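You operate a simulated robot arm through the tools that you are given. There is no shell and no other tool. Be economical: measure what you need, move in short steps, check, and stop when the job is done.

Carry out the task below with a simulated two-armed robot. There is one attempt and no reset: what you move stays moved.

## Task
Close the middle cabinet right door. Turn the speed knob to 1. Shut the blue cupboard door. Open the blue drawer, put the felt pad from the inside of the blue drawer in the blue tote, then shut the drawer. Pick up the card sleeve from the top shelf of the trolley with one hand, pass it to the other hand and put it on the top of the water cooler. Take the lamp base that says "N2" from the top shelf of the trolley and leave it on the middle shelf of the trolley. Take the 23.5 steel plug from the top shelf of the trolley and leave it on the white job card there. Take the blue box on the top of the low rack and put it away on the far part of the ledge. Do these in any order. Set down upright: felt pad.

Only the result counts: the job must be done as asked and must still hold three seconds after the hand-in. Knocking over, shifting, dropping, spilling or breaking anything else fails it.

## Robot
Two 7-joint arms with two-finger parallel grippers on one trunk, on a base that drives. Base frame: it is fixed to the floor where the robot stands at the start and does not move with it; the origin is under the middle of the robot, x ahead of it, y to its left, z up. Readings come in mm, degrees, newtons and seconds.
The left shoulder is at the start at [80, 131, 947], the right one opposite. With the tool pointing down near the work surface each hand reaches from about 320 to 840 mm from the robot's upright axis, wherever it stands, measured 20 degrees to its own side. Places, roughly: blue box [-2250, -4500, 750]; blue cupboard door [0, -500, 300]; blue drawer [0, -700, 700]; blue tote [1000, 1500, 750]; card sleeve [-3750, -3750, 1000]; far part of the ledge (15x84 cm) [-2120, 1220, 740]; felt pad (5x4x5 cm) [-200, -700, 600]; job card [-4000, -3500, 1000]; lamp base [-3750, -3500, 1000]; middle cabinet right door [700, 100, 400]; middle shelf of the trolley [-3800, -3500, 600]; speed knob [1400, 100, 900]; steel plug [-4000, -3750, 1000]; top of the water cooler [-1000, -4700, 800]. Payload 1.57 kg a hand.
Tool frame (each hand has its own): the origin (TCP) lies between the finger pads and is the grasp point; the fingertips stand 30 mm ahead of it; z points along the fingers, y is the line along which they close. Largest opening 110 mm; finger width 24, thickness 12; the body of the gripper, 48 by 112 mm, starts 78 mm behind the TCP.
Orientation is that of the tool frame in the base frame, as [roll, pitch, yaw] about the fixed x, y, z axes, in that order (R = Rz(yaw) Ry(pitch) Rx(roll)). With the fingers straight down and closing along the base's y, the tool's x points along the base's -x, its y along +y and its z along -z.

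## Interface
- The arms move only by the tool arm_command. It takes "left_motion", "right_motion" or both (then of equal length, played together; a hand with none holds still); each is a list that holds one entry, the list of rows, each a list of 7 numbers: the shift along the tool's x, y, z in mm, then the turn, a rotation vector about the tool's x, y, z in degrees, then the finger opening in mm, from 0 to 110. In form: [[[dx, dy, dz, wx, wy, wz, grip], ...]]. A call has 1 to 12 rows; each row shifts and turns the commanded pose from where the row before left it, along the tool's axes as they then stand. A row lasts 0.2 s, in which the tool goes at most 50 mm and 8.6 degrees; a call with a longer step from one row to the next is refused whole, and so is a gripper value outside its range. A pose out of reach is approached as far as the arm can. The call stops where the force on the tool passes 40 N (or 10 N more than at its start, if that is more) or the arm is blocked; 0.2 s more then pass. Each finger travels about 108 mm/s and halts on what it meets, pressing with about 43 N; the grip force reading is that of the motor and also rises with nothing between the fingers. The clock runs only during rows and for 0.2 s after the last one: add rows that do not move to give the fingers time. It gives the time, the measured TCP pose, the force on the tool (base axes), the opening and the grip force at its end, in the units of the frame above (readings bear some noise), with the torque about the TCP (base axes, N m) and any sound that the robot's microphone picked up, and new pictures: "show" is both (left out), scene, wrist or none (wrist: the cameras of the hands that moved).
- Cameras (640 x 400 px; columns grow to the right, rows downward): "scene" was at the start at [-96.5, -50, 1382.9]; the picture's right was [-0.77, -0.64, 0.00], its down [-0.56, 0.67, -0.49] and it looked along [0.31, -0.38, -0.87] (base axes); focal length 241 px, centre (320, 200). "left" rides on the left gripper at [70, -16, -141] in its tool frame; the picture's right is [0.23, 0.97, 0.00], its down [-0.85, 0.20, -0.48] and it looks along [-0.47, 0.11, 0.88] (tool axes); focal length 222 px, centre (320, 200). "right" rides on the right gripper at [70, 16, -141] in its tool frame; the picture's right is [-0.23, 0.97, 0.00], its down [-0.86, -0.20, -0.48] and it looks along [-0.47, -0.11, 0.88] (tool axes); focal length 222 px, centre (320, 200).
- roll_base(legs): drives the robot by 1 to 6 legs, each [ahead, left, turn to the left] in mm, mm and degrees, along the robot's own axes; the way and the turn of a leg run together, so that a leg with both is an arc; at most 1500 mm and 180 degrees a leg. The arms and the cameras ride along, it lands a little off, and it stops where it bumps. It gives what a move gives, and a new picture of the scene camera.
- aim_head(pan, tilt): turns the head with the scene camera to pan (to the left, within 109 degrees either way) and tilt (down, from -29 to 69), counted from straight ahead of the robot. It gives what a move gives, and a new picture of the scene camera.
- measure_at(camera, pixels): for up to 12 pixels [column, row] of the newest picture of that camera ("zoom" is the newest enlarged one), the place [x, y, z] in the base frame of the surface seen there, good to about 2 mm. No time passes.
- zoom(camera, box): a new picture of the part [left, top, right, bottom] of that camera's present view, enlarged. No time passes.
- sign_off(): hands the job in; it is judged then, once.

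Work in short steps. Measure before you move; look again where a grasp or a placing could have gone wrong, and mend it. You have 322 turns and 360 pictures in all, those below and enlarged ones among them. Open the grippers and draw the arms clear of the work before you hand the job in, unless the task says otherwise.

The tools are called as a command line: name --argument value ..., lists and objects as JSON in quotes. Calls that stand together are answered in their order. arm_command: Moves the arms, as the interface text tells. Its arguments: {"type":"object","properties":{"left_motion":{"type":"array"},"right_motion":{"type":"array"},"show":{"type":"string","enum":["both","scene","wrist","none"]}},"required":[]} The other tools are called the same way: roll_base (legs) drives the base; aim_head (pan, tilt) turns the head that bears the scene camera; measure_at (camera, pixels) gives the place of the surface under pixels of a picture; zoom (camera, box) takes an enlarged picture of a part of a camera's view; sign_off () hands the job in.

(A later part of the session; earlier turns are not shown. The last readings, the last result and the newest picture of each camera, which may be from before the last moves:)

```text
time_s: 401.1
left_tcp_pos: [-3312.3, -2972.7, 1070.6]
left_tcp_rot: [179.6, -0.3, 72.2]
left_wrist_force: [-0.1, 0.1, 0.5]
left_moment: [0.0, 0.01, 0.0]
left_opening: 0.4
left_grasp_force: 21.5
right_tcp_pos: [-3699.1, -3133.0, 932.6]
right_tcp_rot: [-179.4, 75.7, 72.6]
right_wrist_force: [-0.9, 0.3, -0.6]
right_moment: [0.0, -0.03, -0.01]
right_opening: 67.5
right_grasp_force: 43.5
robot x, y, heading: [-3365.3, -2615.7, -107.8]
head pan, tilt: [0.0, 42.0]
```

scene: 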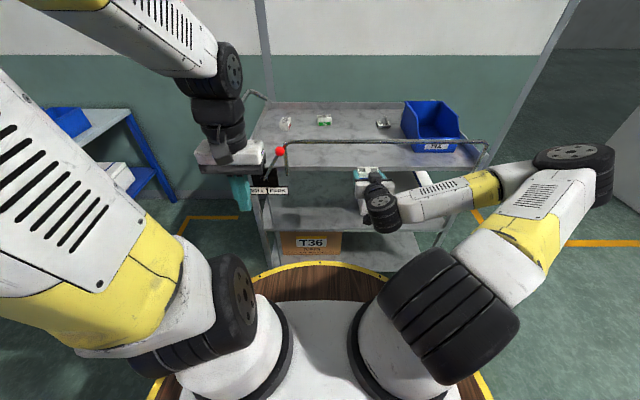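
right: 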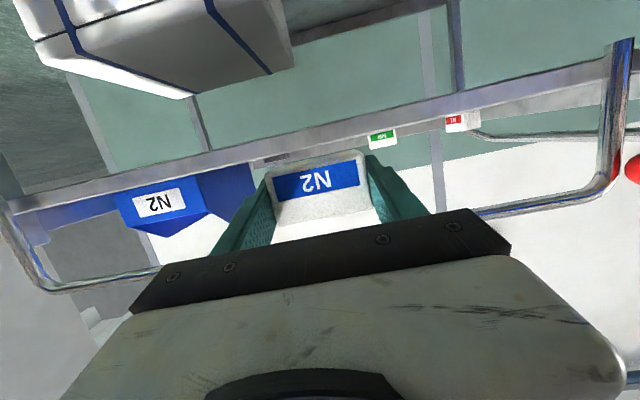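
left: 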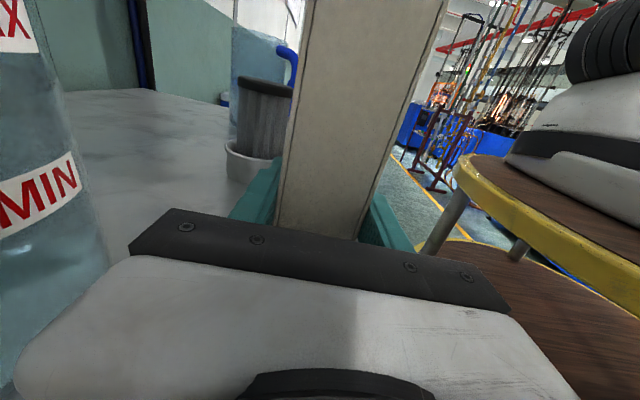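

N2 is clear. Move 100 mm left and down in front of the middle shelf (shelf z≈549).

arm_command --right_motion '[[[28, 11, 7.1, 0, 0, 0, 40], [33, 11, 8.4, 0, 0, 0, 40], [33, 11, 8.4, 0, 0, 0, 40], [33, 11, 8.4, 0, 0, 0, 40], [33, 11, 8.4, 0, 0, 0, 40], [33, 11, 8.4, 0, 0, 0, 40], [33, 11, 8.4, 0, 0, 0, 40], [33, 11, 8.4, 0, 0, 0, 40], [33, 11, 8.4, 0, 0, 0, 40], [28, 0, 7, 0, 0, 0, 40]]]'

```text
time_s: 403.3
left_tcp_pos: [-3313.8, -2972.6, 1070.9]
left_tcp_rot: [179.6, -0.2, 72.3]
left_wrist_force: [0.8, -0.2, -0.2]
left_moment: [0.05, -0.02, 0.0]
left_opening: 0.0
left_grasp_force: 21.1
right_tcp_pos: [-3725.0, -3143.2, 771.8]
right_tcp_rot: [-179.4, 75.6, 72.5]
right_wrist_force: [-0.7, -0.9, -0.1]
right_moment: [0.02, 0.01, -0.02]
right_opening: 67.7
right_grasp_force: 42.7
right hand out of reach, approached as far as the arm can: row 3, 4, 5, 6, 7, 8, 9, 10
robot x, y, heading: [-3370.9, -2619.5, -108.1]
head pan, tilt: [0.0, 42.0]
```

scene: 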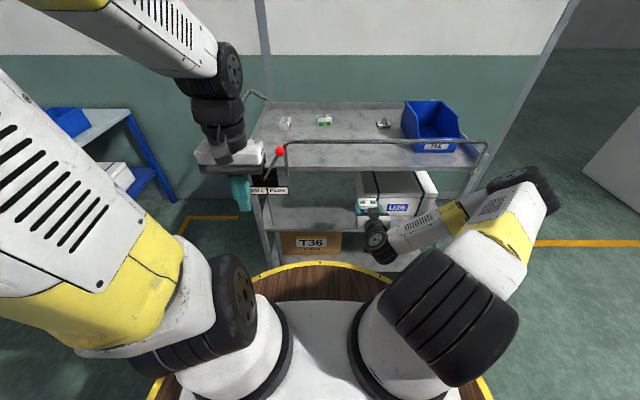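
right: 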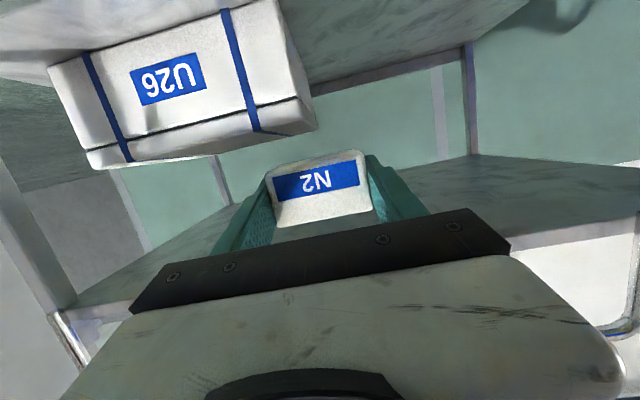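

Some limit was met at z≈772. Try pure downward motion from here without the sideways part.

arm_command --right_motion '[[[33, -6, 0, 0, 0, 0, 40], [33, -6, 0, 0, 0, 0, 40], [33, -6, 0, 0, 0, 0, 40], [33, -6, 0, 0, 0, 0, 40]]]' --show "none"

```text
time_s: 404.3
left_tcp_pos: [-3312.7, -2973.3, 1070.7]
left_tcp_rot: [179.6, -0.2, 72.2]
left_wrist_force: [-0.7, 0.5, 0.4]
left_moment: [0.01, 0.02, 0.01]
left_opening: 0.0
left_grasp_force: 21.3
right_tcp_pos: [-3761.6, -3136.5, 758.9]
right_tcp_rot: [-179.2, 75.6, 72.6]
right_wrist_force: [-0.1, -0.4, -0.9]
right_moment: [-0.01, 0.01, 0.0]
right_opening: 67.5
right_grasp_force: 43.2
right hand out of reach, approached as far as the arm can: row 1, 2, 3, 4
robot x, y, heading: [-3367.5, -2616.4, -107.5]
head pan, tilt: [0.0, 42.0]
```

Forearm comes from the right, so I yaw the hand ~34° to the left to relieve the wrist, then go down.

arm_command --right_motion '[[[0, 0, -10, -8.2, 0, -2.1, 40], [0, 0, -10, -8.2, 0, -2.1, 40], [0, 0, 0, -8.2, 0, -2.1, 40], [0, 0, 0, -8.2, 0, -2.1, 40], [29, 0, 7.5, 0, 0, 0, 40], [29, 0, 7.5, 0, 0, 0, 40], [29, 0, 7.5, 0, 0, 0, 40], [29, 0, 7.5, 0, 0, 0, 40]]]'

```text
time_s: 406.1
left_tcp_pos: [-3313.3, -2972.4, 1072.4]
left_tcp_rot: [179.6, -0.2, 72.2]
left_wrist_force: [-0.5, -0.5, -0.2]
left_moment: [0.01, 0.02, -0.02]
left_opening: 0.1
left_grasp_force: 21.5
right_tcp_pos: [-3767.5, -3116.4, 716.5]
right_tcp_rot: [-179.2, 75.6, 106.5]
right_wrist_force: [1.1, -0.2, 0.0]
right_moment: [0.0, 0.0, -0.03]
right_opening: 67.9
right_grasp_force: 42.9
right hand out of reach, approached as far as the arm can: row 6, 7, 8
robot x, y, heading: [-3365.6, -2617.7, -107.6]
head pan, tilt: [0.0, 42.0]
```

scene: 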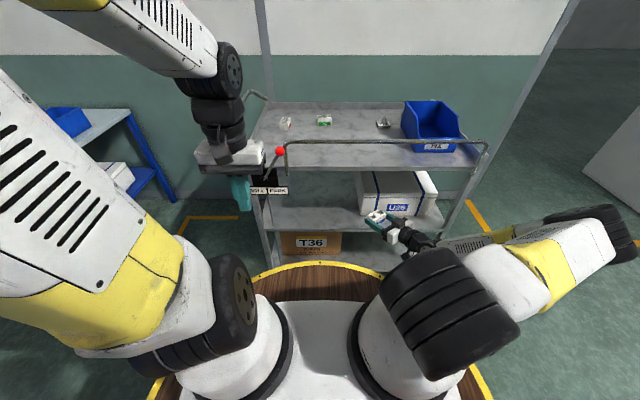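
right: 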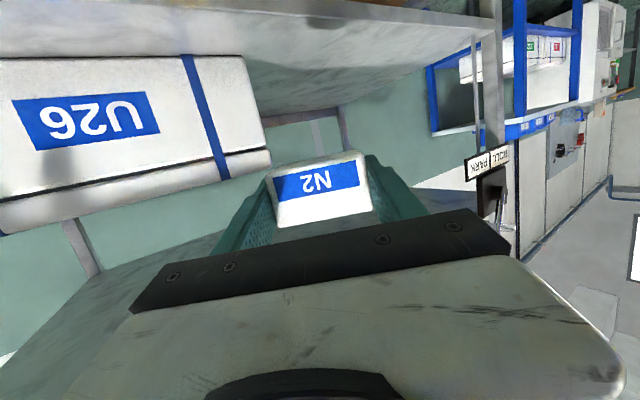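

It helps (z 717). Yaw a further 25° and continue down.

arm_command --right_motion '[[[0, 0, 0, -8.2, 0, -2.1, 40], [0, 0, 0, -8.2, 0, -2.1, 40], [0, 0, 0, -8.2, 0, -2.1, 40], [29, 0, 7.5, 0, 0, 0, 40], [29, 0, 7.5, 0, 0, 0, 40], [29, 0, 7.5, 0, 0, 0, 40], [20, 0, 5, 0, 0, 0, 40]]]'

```text
time_s: 407.7
left_tcp_pos: [-3312.3, -2973.4, 1070.7]
left_tcp_rot: [179.7, -0.3, 72.2]
left_wrist_force: [0.0, -0.1, 0.3]
left_moment: [0.01, 0.01, 0.03]
left_opening: 0.1
left_grasp_force: 21.0
right_tcp_pos: [-3766.7, -3110.6, 711.9]
right_tcp_rot: [-179.3, 75.4, 131.7]
right_wrist_force: [1.4, 0.5, -0.7]
right_moment: [0.04, -0.02, 0.0]
right_opening: 67.7
right_grasp_force: 43.3
right hand out of reach, approached as far as the arm can: row 4, 5, 6, 7
robot x, y, heading: [-3368.3, -2615.5, -107.6]
head pan, tilt: [0.0, 42.0]
```

scene: 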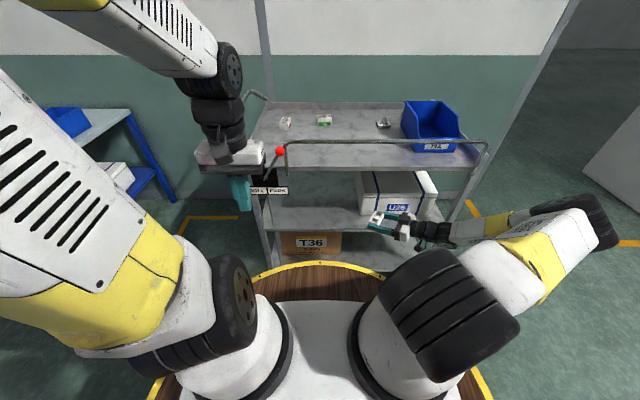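
right: 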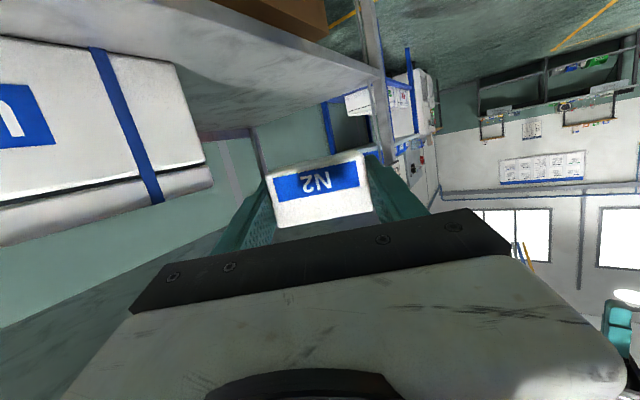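

It seems the wrist can't get lower while horizontal. I undo part of the yaw, pitch the hand down ~25°, and descend; N2 will tilt slightly but can settle flat on release.

arm_command --right_motion '[[[0, 0, 0, 8.2, 0, 2.1, 40], [0, 0, 0, 8.2, 0, 2.1, 40], [0, 0, 0, 8.2, 0, 2.1, 40], [0, 0, 0, 8.2, 0, 2.1, 40], [0, 0, 0, 0, 8.5, 0, 40], [0, 0, 0, 0, 8.5, 0, 40], [0, 0, 0, 0, 8.5, 0, 40], [25, 0, 21, 0, 0, 0, 40], [25, 0, 21, 0, 0, 0, 40], [25, 0, 21, 0, 0, 0, 40], [25, 0, 21, 0, 0, 0, 40]]]'

```text
time_s: 410.1
left_tcp_pos: [-3312.1, -2971.7, 1071.9]
left_tcp_rot: [179.5, -0.2, 72.2]
left_wrist_force: [-0.4, 0.0, -0.4]
left_moment: [0.0, -0.04, 0.01]
left_opening: 0.0
left_grasp_force: 21.5
right_tcp_pos: [-3770.4, -3111.0, 629.3]
right_tcp_rot: [-179.7, 50.0, 97.5]
right_wrist_force: [-0.1, -0.4, 0.1]
right_moment: [0.0, -0.02, 0.0]
right_opening: 67.7
right_grasp_force: 42.8
right hand out of reach, approached as far as the arm can: row 3, 4, 10, 11
robot x, y, heading: [-3365.0, -2618.0, -108.0]
head pan, tilt: [0.0, 42.0]
```

scene: 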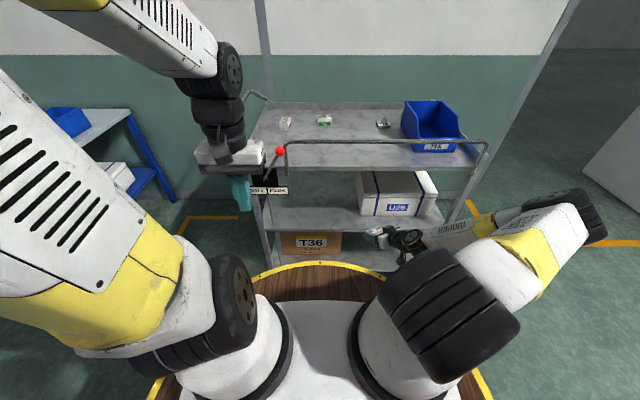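
right: 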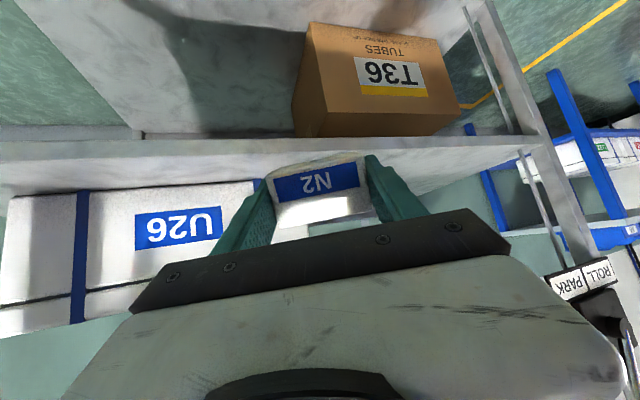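

At pitch 50 the hand is at z=629, still ~45 mm high. I back the base 150 mm so the arm can stretch out, where it reaches lower.

roll_base --legs '[[-150, 0, 0]]'

arm_command --right_motion '[[[-19, 0, 23, 0, 0, 0, 40], [-19, 0, 23, 0, 0, 0, 40], [-19, 0, 23, 0, 0, 0, 40], [-19, 0, 23, 0, 0, 0, 40], [12, 0, 10, 0, 0, 0, 40], [12, 0, 10, 0, 0, 0, 40], [10, 0, 8.5, 0, 0, 0, 40]]]'

```text
time_s: 411.5
left_tcp_pos: [-3266.1, -2830.2, 1070.9]
left_tcp_rot: [179.5, -0.2, 72.0]
left_wrist_force: [0.1, -0.2, 0.4]
left_moment: [0.02, 0.01, 0.0]
left_opening: 0.0
left_grasp_force: 21.3
right_tcp_pos: [-3726.1, -2969.5, 629.3]
right_tcp_rot: [-179.7, 49.9, 97.5]
right_wrist_force: [-0.4, 0.0, -0.3]
right_moment: [0.02, 0.01, 0.02]
right_opening: 67.8
right_grasp_force: 42.3
robot x, y, heading: [-3318.4, -2475.8, -107.9]
head pan, tilt: [0.0, 42.0]
```

scene: 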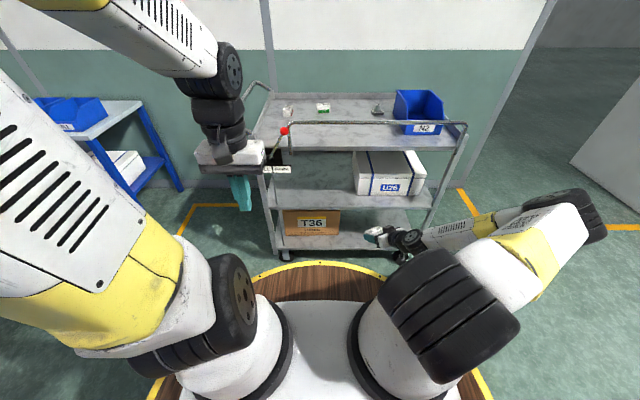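

```text
time_s: 413.1
left_tcp_pos: [-3266.4, -2830.7, 1070.9]
left_tcp_rot: [179.6, -0.3, 72.1]
left_wrist_force: [0.5, -0.4, 0.6]
left_moment: [0.0, 0.02, 0.02]
left_opening: 0.3
left_grasp_force: 21.4
right_tcp_pos: [-3726.5, -3051.1, 633.1]
right_tcp_rot: [-179.7, 50.0, 97.4]
right_wrist_force: [1.2, -0.6, -0.4]
right_moment: [0.02, 0.01, 0.0]
right_opening: 67.9
right_grasp_force: 43.4
right hand out of reach, approached as far as the arm can: row 2, 3, 4, 5, 6, 7
robot x, y, heading: [-3321.4, -2474.1, -107.9]
head pan, tilt: [0.0, 42.0]
```

scene: 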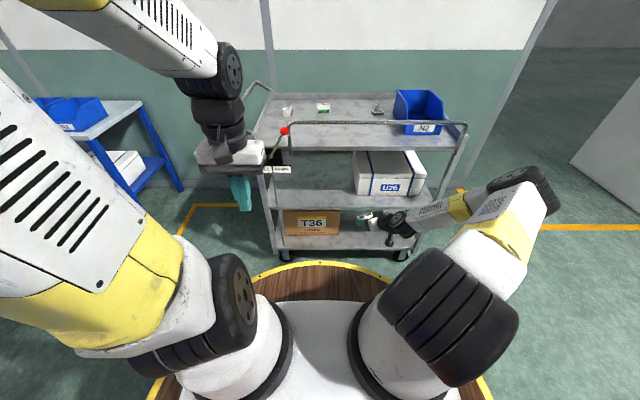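
right: 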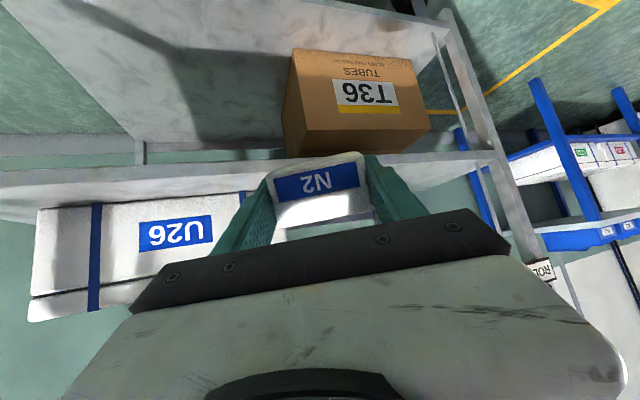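

Config limits the low reach. I'll go back up to a normal tool-down posture (elbow high), then lower in free space and pitch forward down there.

arm_command --right_motion '[[[-28, 0, -23, 0, 0, 0, 40], [-28, 0, -23, 0, 0, 0, 40], [-28, 0, -23, 0, 0, 0, 40], [-28, 0, -23, 0, 0, 0, 40], [-28, 0, -23, 0, 0, 0, 40], [-28, 0, -23, 0, 0, 0, 40], [-28, 0, -23, 0, 0, 0, 40], [-28, 0, -23, 0, 0, 0, 40], [-28, 0, -23, 0, 0, 0, 40], [-28, 0, -23, 0, 0, 0, 40]]]' --show "none"

arm_command --right_motion '[[[0, 0, 0, 0, 8.4, 0, 40], [0, 0, 0, 0, 8.4, 0, 40], [0, 0, 0, 0, 8.4, 0, 40], [0, 0, 0, 0, 8.4, 0, 40], [0, 0, 0, 0, 8.4, 0, 40], [0, 0, 0, 0, 8, 0, 40], [0, 0, 0, 0, 0, 8.4, 40], [0, 0, 0, 0, 0, 8.4, 40], [0, 0, 0, 0, 0, 8.4, 40]]]' --show "scene"

```text
time_s: 415.3
left_tcp_pos: [-3267.4, -2831.0, 1071.0]
left_tcp_rot: [179.6, -0.3, 72.1]
left_wrist_force: [0.1, 0.4, 0.5]
left_moment: [-0.01, -0.01, -0.02]
left_opening: 0.0
left_grasp_force: 21.4
right_tcp_pos: [-3724.6, -3058.6, 994.4]
right_tcp_rot: [-179.7, 50.0, 97.5]
right_wrist_force: [-0.5, 0.0, -1.2]
right_moment: [-0.02, -0.01, 0.0]
right_opening: 67.5
right_grasp_force: 43.0
robot x, y, heading: [-3316.5, -2474.9, -108.1]
head pan, tilt: [0.0, 42.0]
```

```text
time_s: 417.3
left_tcp_pos: [-3267.2, -2830.4, 1071.8]
left_tcp_rot: [179.6, -0.2, 72.1]
left_wrist_force: [-0.4, -0.1, 0.1]
left_moment: [0.01, -0.01, 0.01]
left_opening: 0.1
left_grasp_force: 20.7
right_tcp_pos: [-3716.7, -3022.4, 989.1]
right_tcp_rot: [175.0, 8.4, 72.9]
right_wrist_force: [-0.4, 0.3, -2.1]
right_moment: [-0.01, -0.07, -0.05]
right_opening: 67.7
right_grasp_force: 42.8
right hand out of reach, approached as far as the arm can: row 1, 5, 6
robot x, y, heading: [-3321.6, -2476.1, -108.0]
head pan, tilt: [0.0, 42.0]
```

scene: 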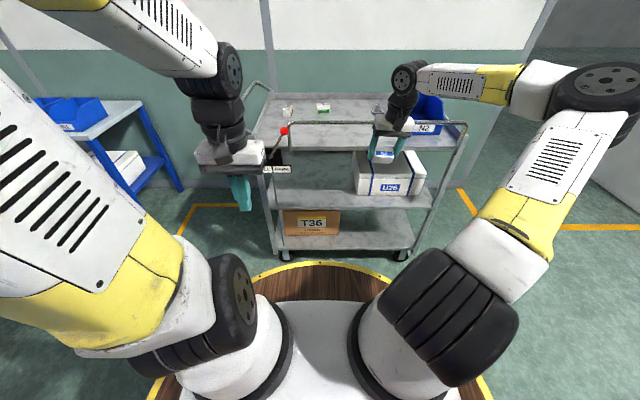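

Elbow still low outside. Bring the hand back to the folded pose near me so the elbow rises.

arm_command --right_motion '[[[30, 0, -8, 0, -1.5, 0, 40], [30, -5, -8, 0, -1.5, 0, 40], [30, -5, -8, 0, -1.5, 0, 40], [30, -5, -8, 0, -1.5, 0, 40], [30, -5, -8, 0, 0, 0, 40], [30, -5, -8, 0, 0, 0, 40], [30, -5, -8, 0, 0, 0, 40], [30, -5, -8, 0, 0, 0, 40], [20, -5, -8, 0, 0, 0, 40]]]' --show "scene"

```text
time_s: 419.3
left_tcp_pos: [-3266.9, -2830.7, 1071.0]
left_tcp_rot: [179.6, -0.2, 72.1]
left_wrist_force: [0.0, 0.3, 0.3]
left_moment: [-0.01, -0.02, 0.03]
left_opening: 0.1
left_grasp_force: 21.2
right_tcp_pos: [-3682.2, -2751.7, 997.1]
right_tcp_rot: [174.8, 14.3, 72.5]
right_wrist_force: [0.6, 0.1, -1.1]
right_moment: [0.02, -0.03, 0.01]
right_opening: 67.7
right_grasp_force: 43.0
robot x, y, heading: [-3320.4, -2474.3, -107.8]
head pan, tilt: [0.0, 42.0]
```

scene: 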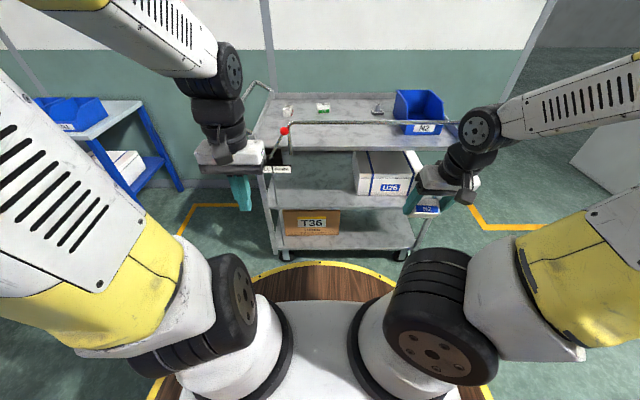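

Level the tool and raise it to the usual folded height.

arm_command --right_motion '[[[10, -10, -20, 2.5, 7, 0, 40], [0, -10, -25, 2.5, 7.2, 0, 40], [0, -10, -25, 0, 0, 0, 40], [0, -5, -25, 0, 0, 0, 40]]]' --show "scene"

```text
time_s: 420.3
left_tcp_pos: [-3267.0, -2830.3, 1071.0]
left_tcp_rot: [179.6, -0.1, 72.1]
left_wrist_force: [0.0, 0.6, 0.7]
left_moment: [-0.02, 0.0, 0.0]
left_opening: 0.0
left_grasp_force: 21.1
right_tcp_pos: [-3713.1, -2722.7, 1090.0]
right_tcp_rot: [-180.0, 0.2, 73.1]
right_wrist_force: [-0.6, 0.0, -1.1]
right_moment: [0.01, 0.0, -0.02]
right_opening: 67.8
right_grasp_force: 43.0
robot x, y, heading: [-3318.8, -2475.6, -107.7]
head pan, tilt: [0.0, 42.0]
```

scene: 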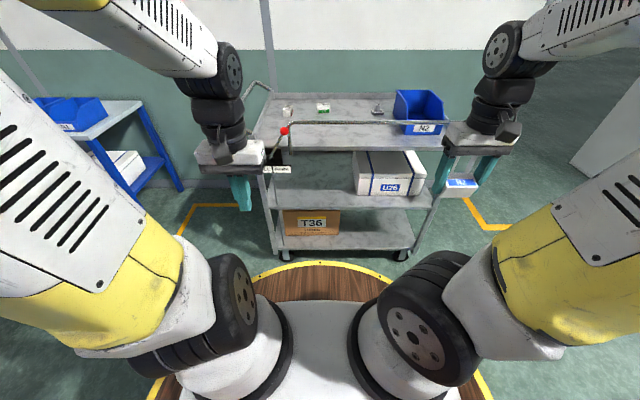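

Normal posture again with N2 held. Now stretch forward tool-down and then descend in the free space before the trolley.

arm_command --right_motion '[[[-37, 10, 15, 0, 0, 0, 40], [-37, 10, 15, 0, 0, 0, 40], [-37, 10, 15, 0, 0, 0, 40], [-37, 10, 15, 0, 0, 0, 40], [-37, 10, 15, 0, 0, 0, 40], [-37, 10, 15, 0, 0, 0, 40], [0, 0, 40, 0, 0, 0, 40], [0, 0, 40, 0, 0, 0, 40], [0, 0, 40, 0, 0, 0, 40], [0, 0, 40, 0, 0, 0, 40], [0, 0, 40, 0, 0, 0, 40], [0, 0, 40, 0, 0, 0, 40]]]' --show "none"

arm_command --right_motion '[[[0, 0, 40, 0, 0, 0, 40], [0, 0, 40, 0, 0, 0, 40], [0, 0, 40, 0, 0, 0, 40]]]' --show "scene"

```text
time_s: 422.9
left_tcp_pos: [-3267.1, -2830.5, 1070.4]
left_tcp_rot: [179.6, -0.2, 72.1]
left_wrist_force: [-0.9, 1.4, 0.0]
left_moment: [0.02, 0.01, 0.01]
left_opening: 0.2
left_grasp_force: 21.5
right_tcp_pos: [-3720.2, -2957.7, 759.4]
right_tcp_rot: [179.9, 0.3, 73.1]
right_wrist_force: [0.0, 0.2, -0.4]
right_moment: [0.01, 0.0, 0.01]
right_opening: 67.8
right_grasp_force: 42.9
robot x, y, heading: [-3322.0, -2472.7, -108.0]
head pan, tilt: [0.0, 42.0]
```

```text
time_s: 423.7
left_tcp_pos: [-3267.3, -2830.9, 1071.0]
left_tcp_rot: [179.5, -0.2, 72.1]
left_wrist_force: [0.4, -0.3, 0.1]
left_moment: [-0.04, 0.06, 0.0]
left_opening: 0.1
left_grasp_force: 21.3
right_tcp_pos: [-3719.9, -2958.0, 639.7]
right_tcp_rot: [-180.0, 0.2, 73.1]
right_wrist_force: [0.2, -0.6, -1.4]
right_moment: [-0.05, -0.01, -0.02]
right_opening: 67.5
right_grasp_force: 42.7
robot x, y, heading: [-3318.8, -2474.4, -108.2]
head pan, tilt: [0.0, 42.0]
```

scene: 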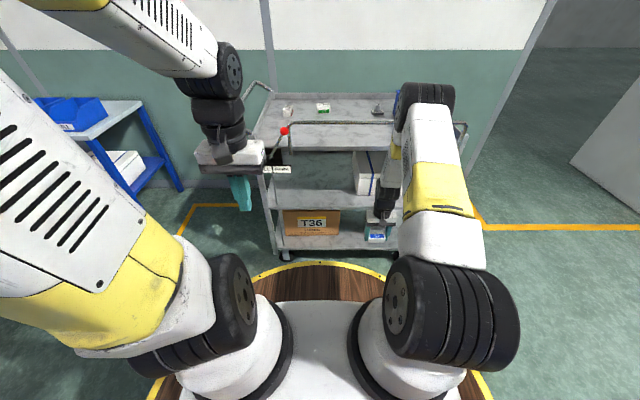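

Elbow is high now. Pitch the hand forward here at z≈640.

arm_command --right_motion '[[[-30, 0, 0, 0, -8.5, 0, 40], [-30, 0, 0, 0, -8.5, 0, 40], [-30, 0, 0, 0, -8.5, 0, 40], [0, 0, 0, 0, -8.5, 0, 40], [0, 0, 0, 0, -8.5, 0, 40], [0, 0, 0, 0, -8.5, 0, 40], [0, 0, 0, 0, -8.5, 0, 40], [0, 0, 0, 0, -8.5, 0, 40], [0, 0, 0, 0, -8, 0, 40]]]' --show "both"

```text
time_s: 425.7
left_tcp_pos: [-3265.9, -2830.5, 1071.3]
left_tcp_rot: [179.6, -0.2, 72.1]
left_wrist_force: [0.5, 0.7, -0.6]
left_moment: [0.02, 0.01, -0.01]
left_opening: 0.1
left_grasp_force: 21.4
right_tcp_pos: [-3744.4, -3040.1, 654.1]
right_tcp_rot: [179.8, 76.3, 73.1]
right_wrist_force: [0.4, -0.2, -0.5]
right_moment: [0.01, -0.02, 0.0]
right_opening: 67.5
right_grasp_force: 42.6
robot x, y, heading: [-3323.1, -2473.3, -107.7]
head pan, tilt: [0.0, 42.0]
```

scene: 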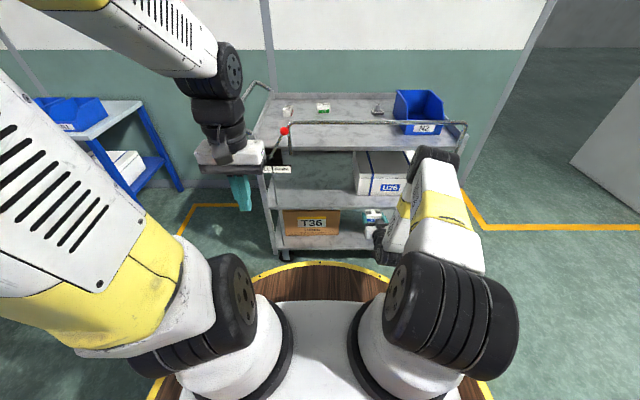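
right: 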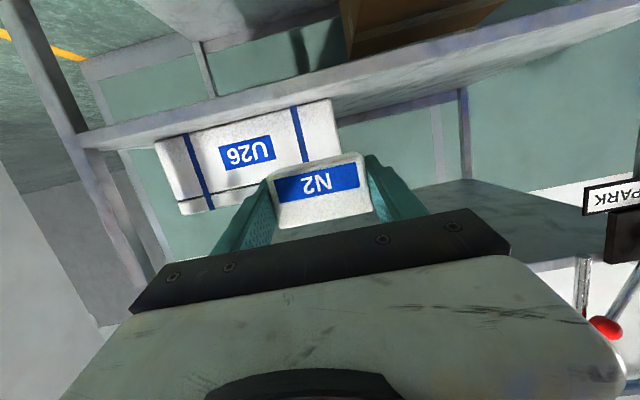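

Works well. Check the elbow's place relative to the trolley and the measured shelf.

measure_at --camera "scene" --pixels '[[435, 160], [425, 155], [455, 165], [405, 200], [383, 258], [376, 228], [330, 205], [300, 200]]'

arm_command --right_motion '[[[19, 0, 5, 0, 0, 0, 40], [19, 0, 5, 0, 0, 0, 40]]]' --show "none"

```text
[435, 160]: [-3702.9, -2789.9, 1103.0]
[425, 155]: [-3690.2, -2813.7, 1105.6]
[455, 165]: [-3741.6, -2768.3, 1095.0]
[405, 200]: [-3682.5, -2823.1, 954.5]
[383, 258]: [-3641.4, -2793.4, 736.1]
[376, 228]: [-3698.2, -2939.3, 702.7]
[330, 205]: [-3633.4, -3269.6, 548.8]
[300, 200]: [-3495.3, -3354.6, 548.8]
```

```text
time_s: 426.3
left_tcp_pos: [-3268.2, -2830.5, 1071.4]
left_tcp_rot: [179.5, -0.2, 72.1]
left_wrist_force: [0.0, 1.0, -1.1]
left_moment: [0.02, -0.02, 0.01]
left_opening: 0.1
left_grasp_force: 21.7
right_tcp_pos: [-3745.8, -3041.7, 615.1]
right_tcp_rot: [-179.9, 76.1, 73.3]
right_wrist_force: [-0.1, -0.9, -1.5]
right_moment: [-0.01, 0.0, 0.01]
right_opening: 67.7
right_grasp_force: 43.2
robot x, y, heading: [-3320.9, -2470.3, -108.1]
head pan, tilt: [0.0, 42.0]
```

z=615 now, elbow stays clear of the rail. Drive 175 mm left and 240 mm forward to bring N2 over the middle shelf.

roll_base --legs '[[0, 175, 0], [240, 0, 0]]'

arm_command --right_motion '[[[0, 0, 0, 0, 0, 0, 40]]]' --show "wrist"

```text
time_s: 429.1
left_tcp_pos: [-3170.5, -3110.9, 1070.8]
left_tcp_rot: [179.6, -0.3, 72.3]
left_wrist_force: [0.8, -0.3, 1.3]
left_moment: [-0.02, 0.03, -0.01]
left_opening: 0.1
left_grasp_force: 21.2
right_tcp_pos: [-3649.6, -3322.0, 613.9]
right_tcp_rot: [-180.0, 76.2, 73.3]
right_wrist_force: [0.8, 0.0, -0.7]
right_moment: [-0.01, -0.02, -0.01]
right_opening: 67.7
right_grasp_force: 42.7
robot x, y, heading: [-3220.6, -2754.4, -107.8]
head pan, tilt: [0.0, 42.0]
```

scene: 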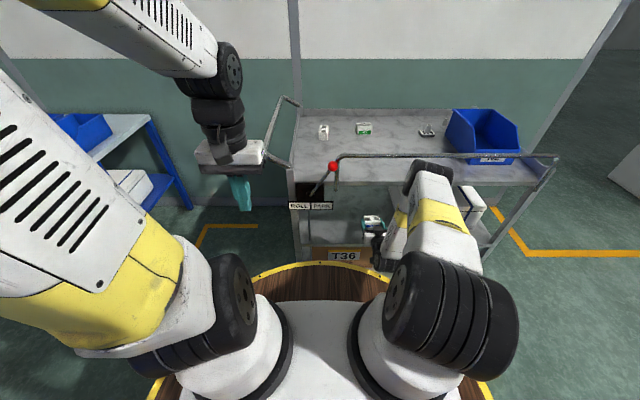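

```text
time_s: 429.5
left_tcp_pos: [-3171.3, -3112.0, 1070.6]
left_tcp_rot: [179.5, -0.2, 72.2]
left_wrist_force: [-0.2, -0.4, 0.6]
left_moment: [0.0, 0.01, -0.02]
left_opening: 0.2
left_grasp_force: 21.1
right_tcp_pos: [-3649.4, -3322.6, 614.1]
right_tcp_rot: [-179.9, 76.2, 73.3]
right_wrist_force: [0.4, 0.3, -0.9]
right_moment: [0.01, 0.01, -0.01]
right_opening: 67.6
right_grasp_force: 43.1
robot x, y, heading: [-3227.8, -2756.6, -107.9]
head pan, tilt: [0.0, 42.0]
```

right: 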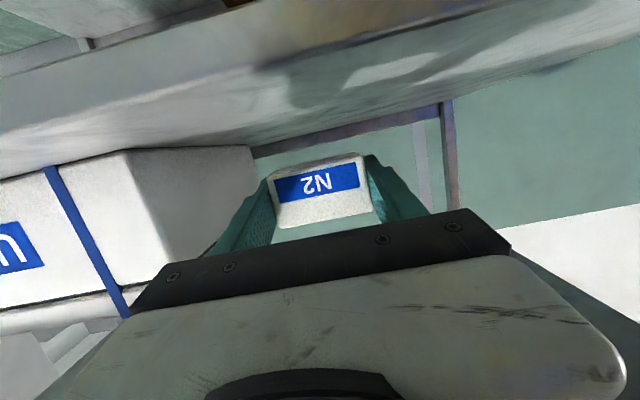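

N2 is above the free part of the middle shelf (room -2437,-4292). Lower 36 mm, then in small steps.

arm_command --right_motion '[[[12, 0, 3, 0, 0, 0, 40], [12, 0, 3, 0, 0, 0, 40], [9, 0, 2.2, 0, 0, 0, 40], [3, 0, 0.7, 0, 0, 0, 40], [1.5, 0, 0.4, 0, 0, 0, 40], [1, 0, 0.25, 0, 0, 0, 40], [1, 0, 0.25, 0, 0, 0, 40]]]' --show "wrist"

```text
time_s: 431.1
left_tcp_pos: [-3171.1, -3113.1, 1072.0]
left_tcp_rot: [179.6, -0.2, 72.3]
left_wrist_force: [-0.6, 0.5, -0.3]
left_moment: [0.0, 0.02, 0.02]
left_opening: 0.0
left_grasp_force: 21.5
right_tcp_pos: [-3649.4, -3322.7, 573.3]
right_tcp_rot: [180.0, 76.2, 73.3]
right_wrist_force: [0.5, 1.0, -1.1]
right_moment: [0.03, 0.03, 0.01]
right_opening: 67.8
right_grasp_force: 43.5
robot x, y, heading: [-3226.5, -2757.2, -107.9]
head pan, tilt: [0.0, 42.0]
```

right: 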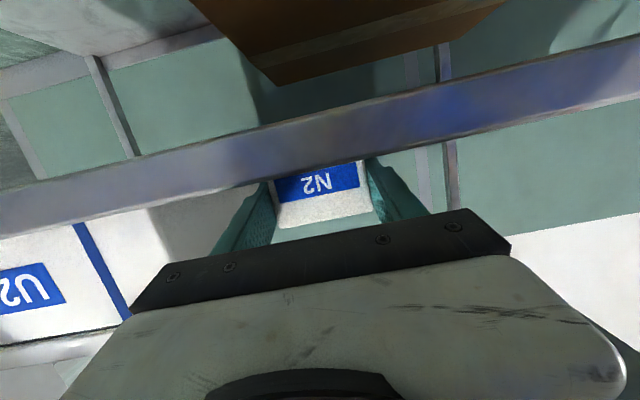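

Almost down. Continue in 1 mm steps until contact.

arm_command --right_motion '[[[1, 0, 0.25, 0, 0, 0, 40], [1, 0, 0.25, 0, 0, 0, 40], [0.7, 0, 0.2, 0, 0, 0, 40]]]' --show "none"

```text
time_s: 431.9
left_tcp_pos: [-3171.6, -3111.1, 1071.5]
left_tcp_rot: [179.5, -0.1, 72.2]
left_wrist_force: [-0.1, 0.7, 0.2]
left_moment: [0.0, -0.02, -0.03]
left_opening: 0.0
left_grasp_force: 21.5
right_tcp_pos: [-3650.6, -3324.8, 570.9]
right_tcp_rot: [-180.0, 76.4, 73.2]
right_wrist_force: [-0.3, 0.5, 3.2]
right_moment: [-0.06, -0.11, 0.01]
right_opening: 67.8
right_grasp_force: 42.4
robot x, y, heading: [-3225.6, -2754.4, -107.5]
head pan, tilt: [0.0, 42.0]
```

Contact (3 N). Open slowly and pull straight back.

arm_command --right_motion '[[[0, 0, 0, 0, 0, 0, 69], [0, 0, 0, 0, 0, 0, 76], [0, 0, 0, 0, 0, 0, 90], [0, 0, 0, 0, 0, 0, 90], [0, 0, -12, 0, 0, 0, 90], [5, 0, -24, 0, 0, 0, 90], [6, 0, -26, 0, 0, 0, 90], [0, 0, -35, 0, 0, 0, 90], [0, 0, -40, 0, 0, 0, 90], [-10, 0, -40, 0, 0, 0, 90]]]'

```text
time_s: 434.1
left_tcp_pos: [-3171.0, -3111.2, 1071.4]
left_tcp_rot: [179.6, -0.2, 72.2]
left_wrist_force: [1.0, 0.2, 0.2]
left_moment: [0.03, -0.03, 0.0]
left_opening: 0.1
left_grasp_force: 21.4
right_tcp_pos: [-3598.5, -3158.9, 615.1]
right_tcp_rot: [-180.0, 76.1, 73.3]
right_wrist_force: [-0.1, -1.0, 0.3]
right_moment: [-0.01, -0.01, -0.01]
right_opening: 90.2
right_grasp_force: 0.0
robot x, y, heading: [-3225.3, -2758.8, -107.7]
head pan, tilt: [0.0, 42.0]
```

scene: 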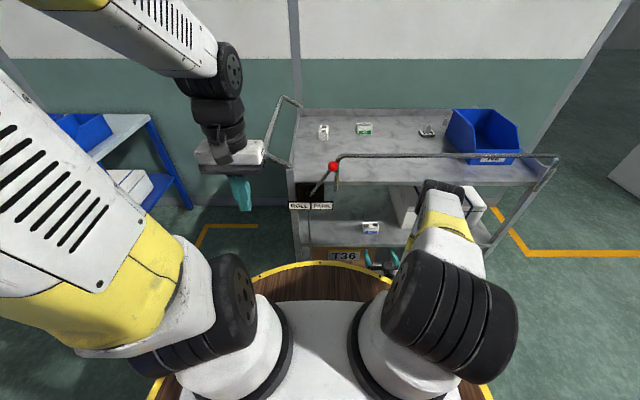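
right: 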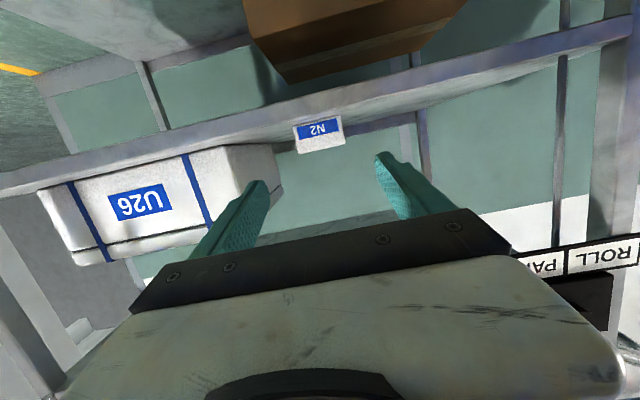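

N2 sits on the middle shelf. Back off 300 mm, then unpitch and fold the right hand; also zoom to verify the trolley.

roll_base --legs '[[-300, 0, 0]]'

zoom --camera "scene" --box '[260, 80, 500, 240]'

arm_command --right_motion '[[[0, 0, 0, 0, 8.5, 0, 60], [0, 0, 0, 0, 8.5, 0, 30], [0, 0, 0, 0, 8.5, 0, 0], [0, 0, 0, 0, 8.5, 0, 0], [0, 0, 0, 0, 8.5, 0, 0], [0, 0, 0, 0, 8.5, 0, 0], [0, 0, 0, 0, 8.5, 0, 0], [0, 0, 0, 0, 8.5, 0, 0], [0, 0, 0, 0, 8, 0, 0]]]' --show "none"

```text
time_s: 436.2
left_tcp_pos: [-3079.6, -2824.7, 1071.9]
left_tcp_rot: [179.6, -0.2, 72.0]
left_wrist_force: [-0.3, -0.4, -0.3]
left_moment: [-0.04, -0.04, -0.05]
left_opening: 0.1
left_grasp_force: 21.0
right_tcp_pos: [-3509.2, -2870.8, 614.0]
right_tcp_rot: [-179.8, 76.2, 73.2]
right_wrist_force: [0.3, 0.5, 0.3]
right_moment: [0.02, -0.03, 0.03]
right_opening: 89.8
right_grasp_force: 0.1
robot x, y, heading: [-3131.1, -2467.8, -107.6]
head pan, tilt: [0.0, 42.0]
```

scene: 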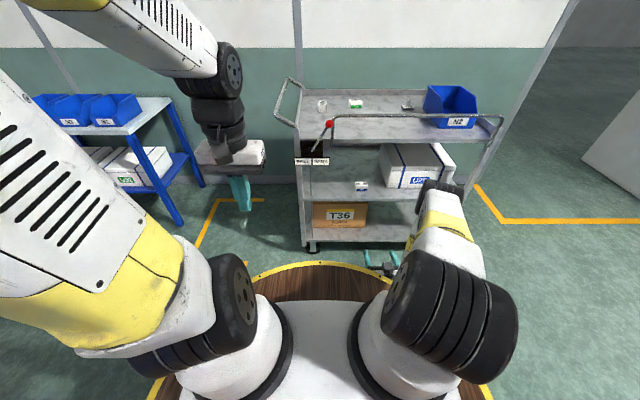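

```text
2.50 times, centred on (380, 160) of scene
```

zoom: 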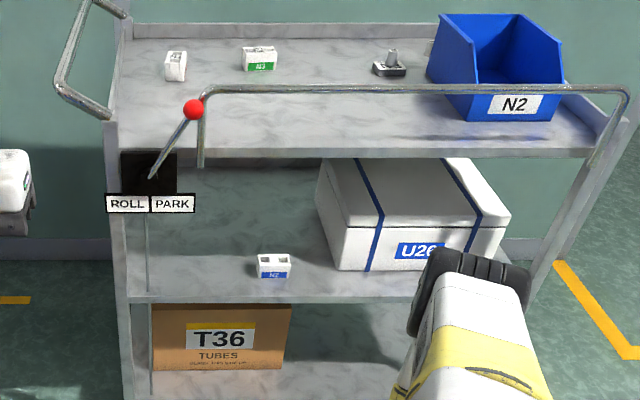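

```text
time_s: 438.2
left_tcp_pos: [-3079.7, -2823.3, 1070.4]
left_tcp_rot: [179.6, -0.2, 72.1]
left_wrist_force: [-0.3, 0.3, 0.1]
left_moment: [-0.02, 0.0, 0.01]
left_opening: 0.0
left_grasp_force: 21.2
right_tcp_pos: [-3508.4, -2871.1, 613.6]
right_tcp_rot: [-180.0, 0.1, 73.0]
right_wrist_force: [0.2, 0.0, 1.1]
right_moment: [0.04, -0.01, -0.01]
right_opening: 0.0
right_grasp_force: 20.6
robot x, y, heading: [-3134.7, -2463.5, -108.1]
head pan, tilt: [0.0, 42.0]
```

Everything on the trolley is right. Raise the right hand to its folded pose.

arm_command --right_motion '[[[5, -4, -42, 0, 0, 0, 0], [5, -4, -42, 0, 0, 0, 0], [5, -4, -42, 0, 0, 0, 0], [5, -4, -42, 0, 0, 0, 0], [10, -4, -42, 0, 0, 0, 0], [10, -4, -42, 0, 0, 0, 0], [15, -4, -42, 0, 0, 0, 0], [15, -4, -42, 0, 0, 0, 0], [20, -4, -40, 0, 0, 0, 0], [20, -4, -40, 0, 0, 0, 0], [20, 0, -30, 0, 0, 0, 0]]]' --show "none"

roll_base --legs '[[-80, 0, 0], [0, 1400, 0]]'

zoom --camera "scene" --box '[120, 60, 520, 280]'

```text
time_s: 440.6
left_tcp_pos: [-3080.5, -2824.5, 1072.3]
left_tcp_rot: [179.5, -0.2, 72.0]
left_wrist_force: [0.7, 0.0, -0.1]
left_moment: [-0.01, -0.01, 0.02]
left_opening: 0.1
left_grasp_force: 21.3
right_tcp_pos: [-3509.7, -2732.2, 1061.3]
right_tcp_rot: [-180.0, 0.3, 73.0]
right_wrist_force: [-0.3, 0.1, 0.2]
right_moment: [0.04, -0.01, 0.01]
right_opening: 0.0
right_grasp_force: 20.8
robot x, y, heading: [-3133.9, -2468.1, -108.1]
head pan, tilt: [0.0, 42.0]
```

```text
time_s: 448.3
left_tcp_pos: [-1716.7, -3187.5, 1071.2]
left_tcp_rot: [179.7, -0.2, 71.6]
left_wrist_force: [0.3, 0.0, 0.3]
left_moment: [-0.01, 0.0, -0.03]
left_opening: 0.0
left_grasp_force: 21.4
right_tcp_pos: [-2144.1, -3091.0, 1060.4]
right_tcp_rot: [-180.0, 0.2, 72.6]
right_wrist_force: [0.1, 0.6, 0.9]
right_moment: [0.01, 0.0, 0.02]
right_opening: 0.0
right_grasp_force: 21.7
robot x, y, heading: [-1767.8, -2829.2, -108.5]
head pan, tilt: [0.0, 42.0]
```

scene: 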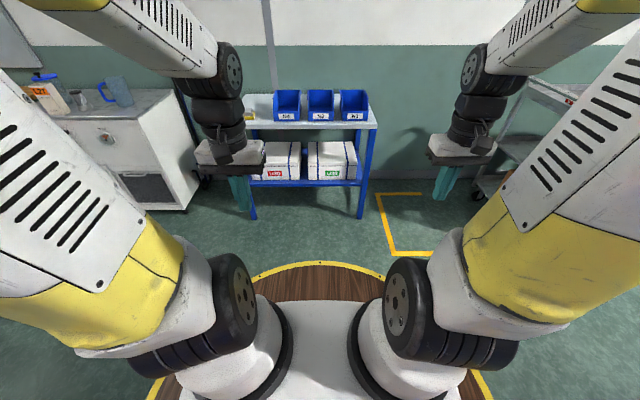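

```text
1.60 times, centred on (320, 170) of scene
```

zoom: 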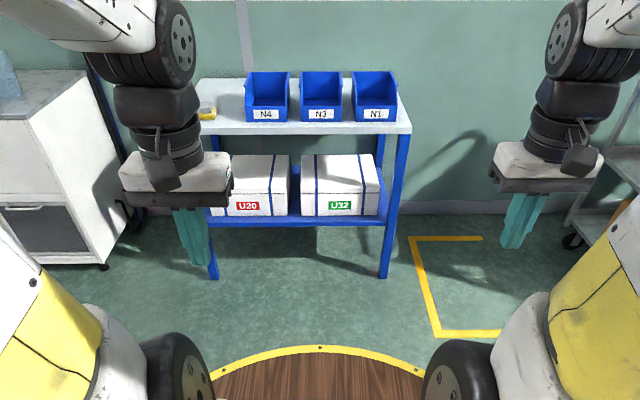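

Three blue bins (N4, N3, N1) and a small item stand on the rack. Measure all to match the given place [-2250,-4500].

measure_at --camera "scene" --pixels '[[287, 105], [320, 105], [354, 105], [287, 116], [320, 116], [354, 116], [250, 115], [248, 118], [300, 123], [340, 123]]'

zoom --camera "scene" --box '[230, 80, 390, 140]'

```text
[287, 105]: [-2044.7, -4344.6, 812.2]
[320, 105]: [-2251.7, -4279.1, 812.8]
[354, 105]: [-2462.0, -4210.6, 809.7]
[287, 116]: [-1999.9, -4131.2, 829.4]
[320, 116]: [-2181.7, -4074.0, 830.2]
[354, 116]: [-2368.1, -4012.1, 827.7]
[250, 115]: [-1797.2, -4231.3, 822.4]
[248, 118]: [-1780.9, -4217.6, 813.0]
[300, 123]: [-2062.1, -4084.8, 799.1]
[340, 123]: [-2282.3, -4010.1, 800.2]
```

```text
4.00 times, centred on (310, 110) of scene
```

zoom: 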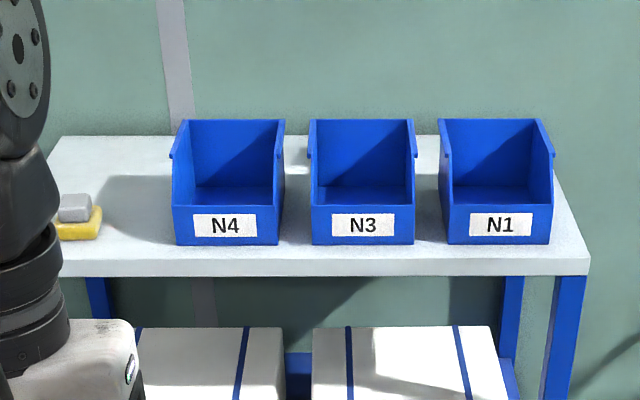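

The bins match poorly with "the blue box", so I look closer at the rack, especially its left end hidden by my hand.

roll_base --legs '[[350, 350, 0]]'

aim_head --pan 0 --tilt 30

zoom --camera "scene" --box '[200, 80, 480, 260]'

```text
time_s: 451.2
left_tcp_pos: [-1498.9, -3635.1, 1071.0]
left_tcp_rot: [179.5, -0.2, 71.1]
left_wrist_force: [0.2, 0.2, 0.5]
left_moment: [-0.01, 0.02, -0.02]
left_opening: 0.1
left_grasp_force: 21.3
right_tcp_pos: [-1927.8, -3539.0, 1061.0]
right_tcp_rot: [-179.9, 0.2, 72.2]
right_wrist_force: [0.1, -0.1, 0.2]
right_moment: [-0.01, 0.02, 0.03]
right_opening: 0.0
right_grasp_force: 21.4
robot x, y, heading: [-1550.9, -3279.9, -108.8]
head pan, tilt: [0.0, 42.0]
```

scene: 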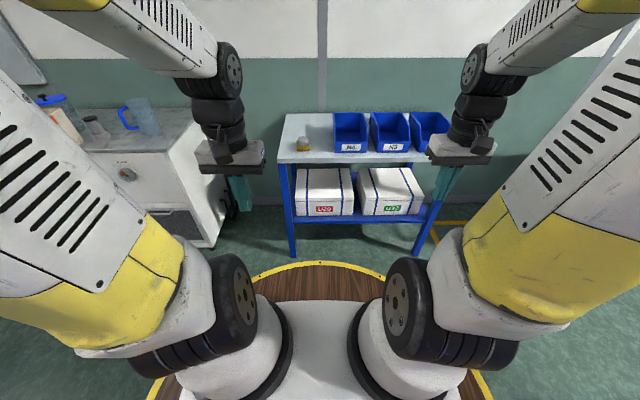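

```text
time_s: 451.9
left_tcp_pos: [-1499.2, -3635.9, 1071.3]
left_tcp_rot: [179.7, -0.2, 71.2]
left_wrist_force: [-0.2, -0.2, 1.1]
left_moment: [0.01, 0.01, -0.01]
left_opening: 0.3
left_grasp_force: 21.2
right_tcp_pos: [-1927.8, -3537.9, 1060.5]
right_tcp_rot: [-180.0, 0.2, 72.2]
right_wrist_force: [0.4, 0.1, 0.7]
right_moment: [0.02, 0.02, 0.0]
right_opening: 0.0
right_grasp_force: 21.5
robot x, y, heading: [-1547.5, -3280.3, -108.6]
head pan, tilt: [0.0, 30.0]
```

scene: 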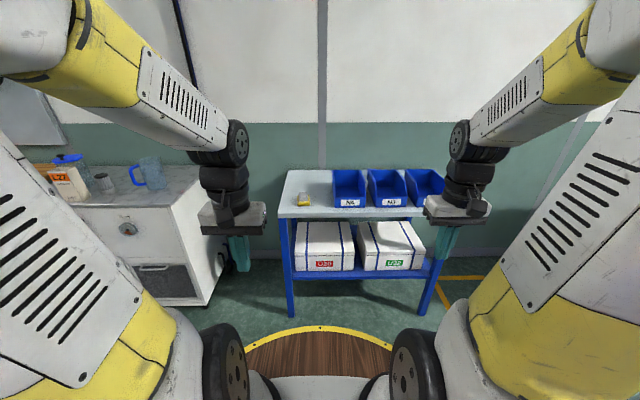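

```text
2.22 times, centred on (340, 170) of scene
```

zoom: 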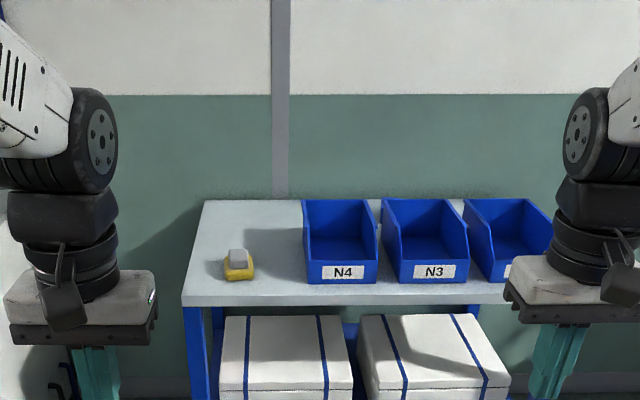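

Only three bins plus a small grey-yellow item are seen. I check behind/inside the bins from above with the wrist camera.

roll_base --legs '[[480, -130, 0.5]]'

arm_command --right_motion '[[[-40, 0, -10, 0, 0, 0, 0], [-40, 0, -10, 0, 0, 0, 0], [-40, 0, -5, 0, 0, 0, 0], [-40, 0, 0, 0, 0, 0, 0], [-40, 0, 0, 0, 0, 0, 0]]]' --left_motion '[[[-40, 0, -10, 0, 0, 0, 0], [-40, 0, -10, 0, 0, 0, 0], [-40, 0, -5, 0, 0, 0, 0], [-40, 0, 0, 0, 0, 0, 0], [-40, 0, 0, 0, 0, 0, 0]]]' --show "both"

```text
time_s: 454.9
left_tcp_pos: [-1776.3, -4057.8, 1071.7]
left_tcp_rot: [179.6, -0.3, 71.5]
left_wrist_force: [-0.1, -0.9, -0.4]
left_moment: [0.02, 0.0, -0.01]
left_opening: 0.0
left_grasp_force: 20.7
right_tcp_pos: [-2203.9, -3961.7, 1061.5]
right_tcp_rot: [-180.0, 0.2, 72.4]
right_wrist_force: [-0.7, -0.1, 0.2]
right_moment: [0.01, -0.01, -0.03]
right_opening: 0.0
right_grasp_force: 21.4
robot x, y, heading: [-1825.9, -3701.9, -108.3]
head pan, tilt: [0.0, 30.0]
```

scene: 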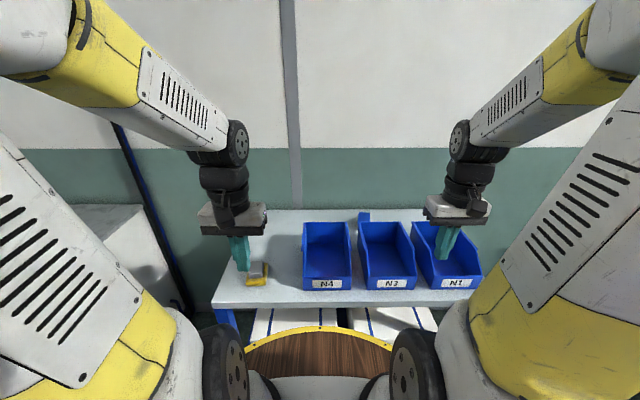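

```text
time_s: 456.1
left_tcp_pos: [-1839.5, -4248.0, 1095.6]
left_tcp_rot: [179.6, -0.1, 71.5]
left_wrist_force: [0.1, 0.3, 0.8]
left_moment: [-0.07, 0.04, -0.01]
left_opening: 0.2
left_grasp_force: 21.3
right_tcp_pos: [-2266.1, -4153.9, 1087.0]
right_tcp_rot: [179.9, 0.3, 72.5]
right_wrist_force: [0.7, 0.6, 0.7]
right_moment: [-0.03, 0.03, 0.01]
right_opening: 0.1
right_grasp_force: 20.7
robot x, y, heading: [-1829.3, -3703.5, -108.3]
head pan, tilt: [0.0, 30.0]
```

scene: 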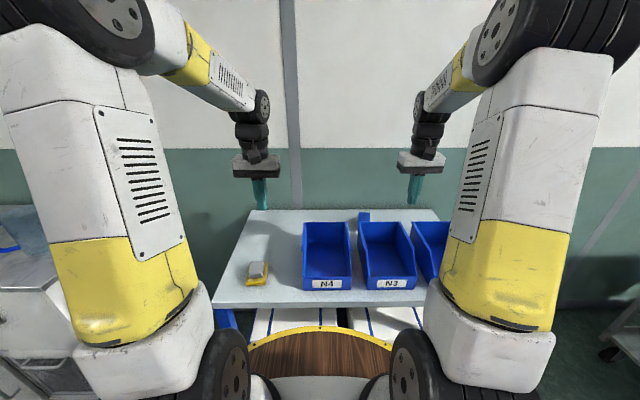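
right: 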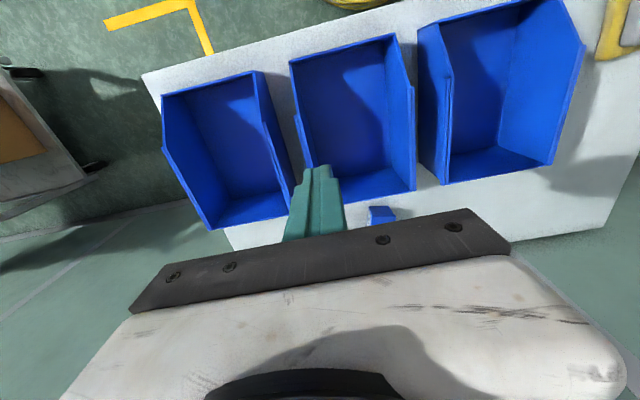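
left: 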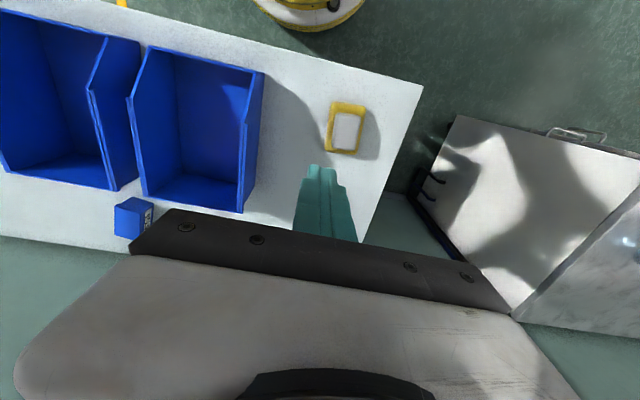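

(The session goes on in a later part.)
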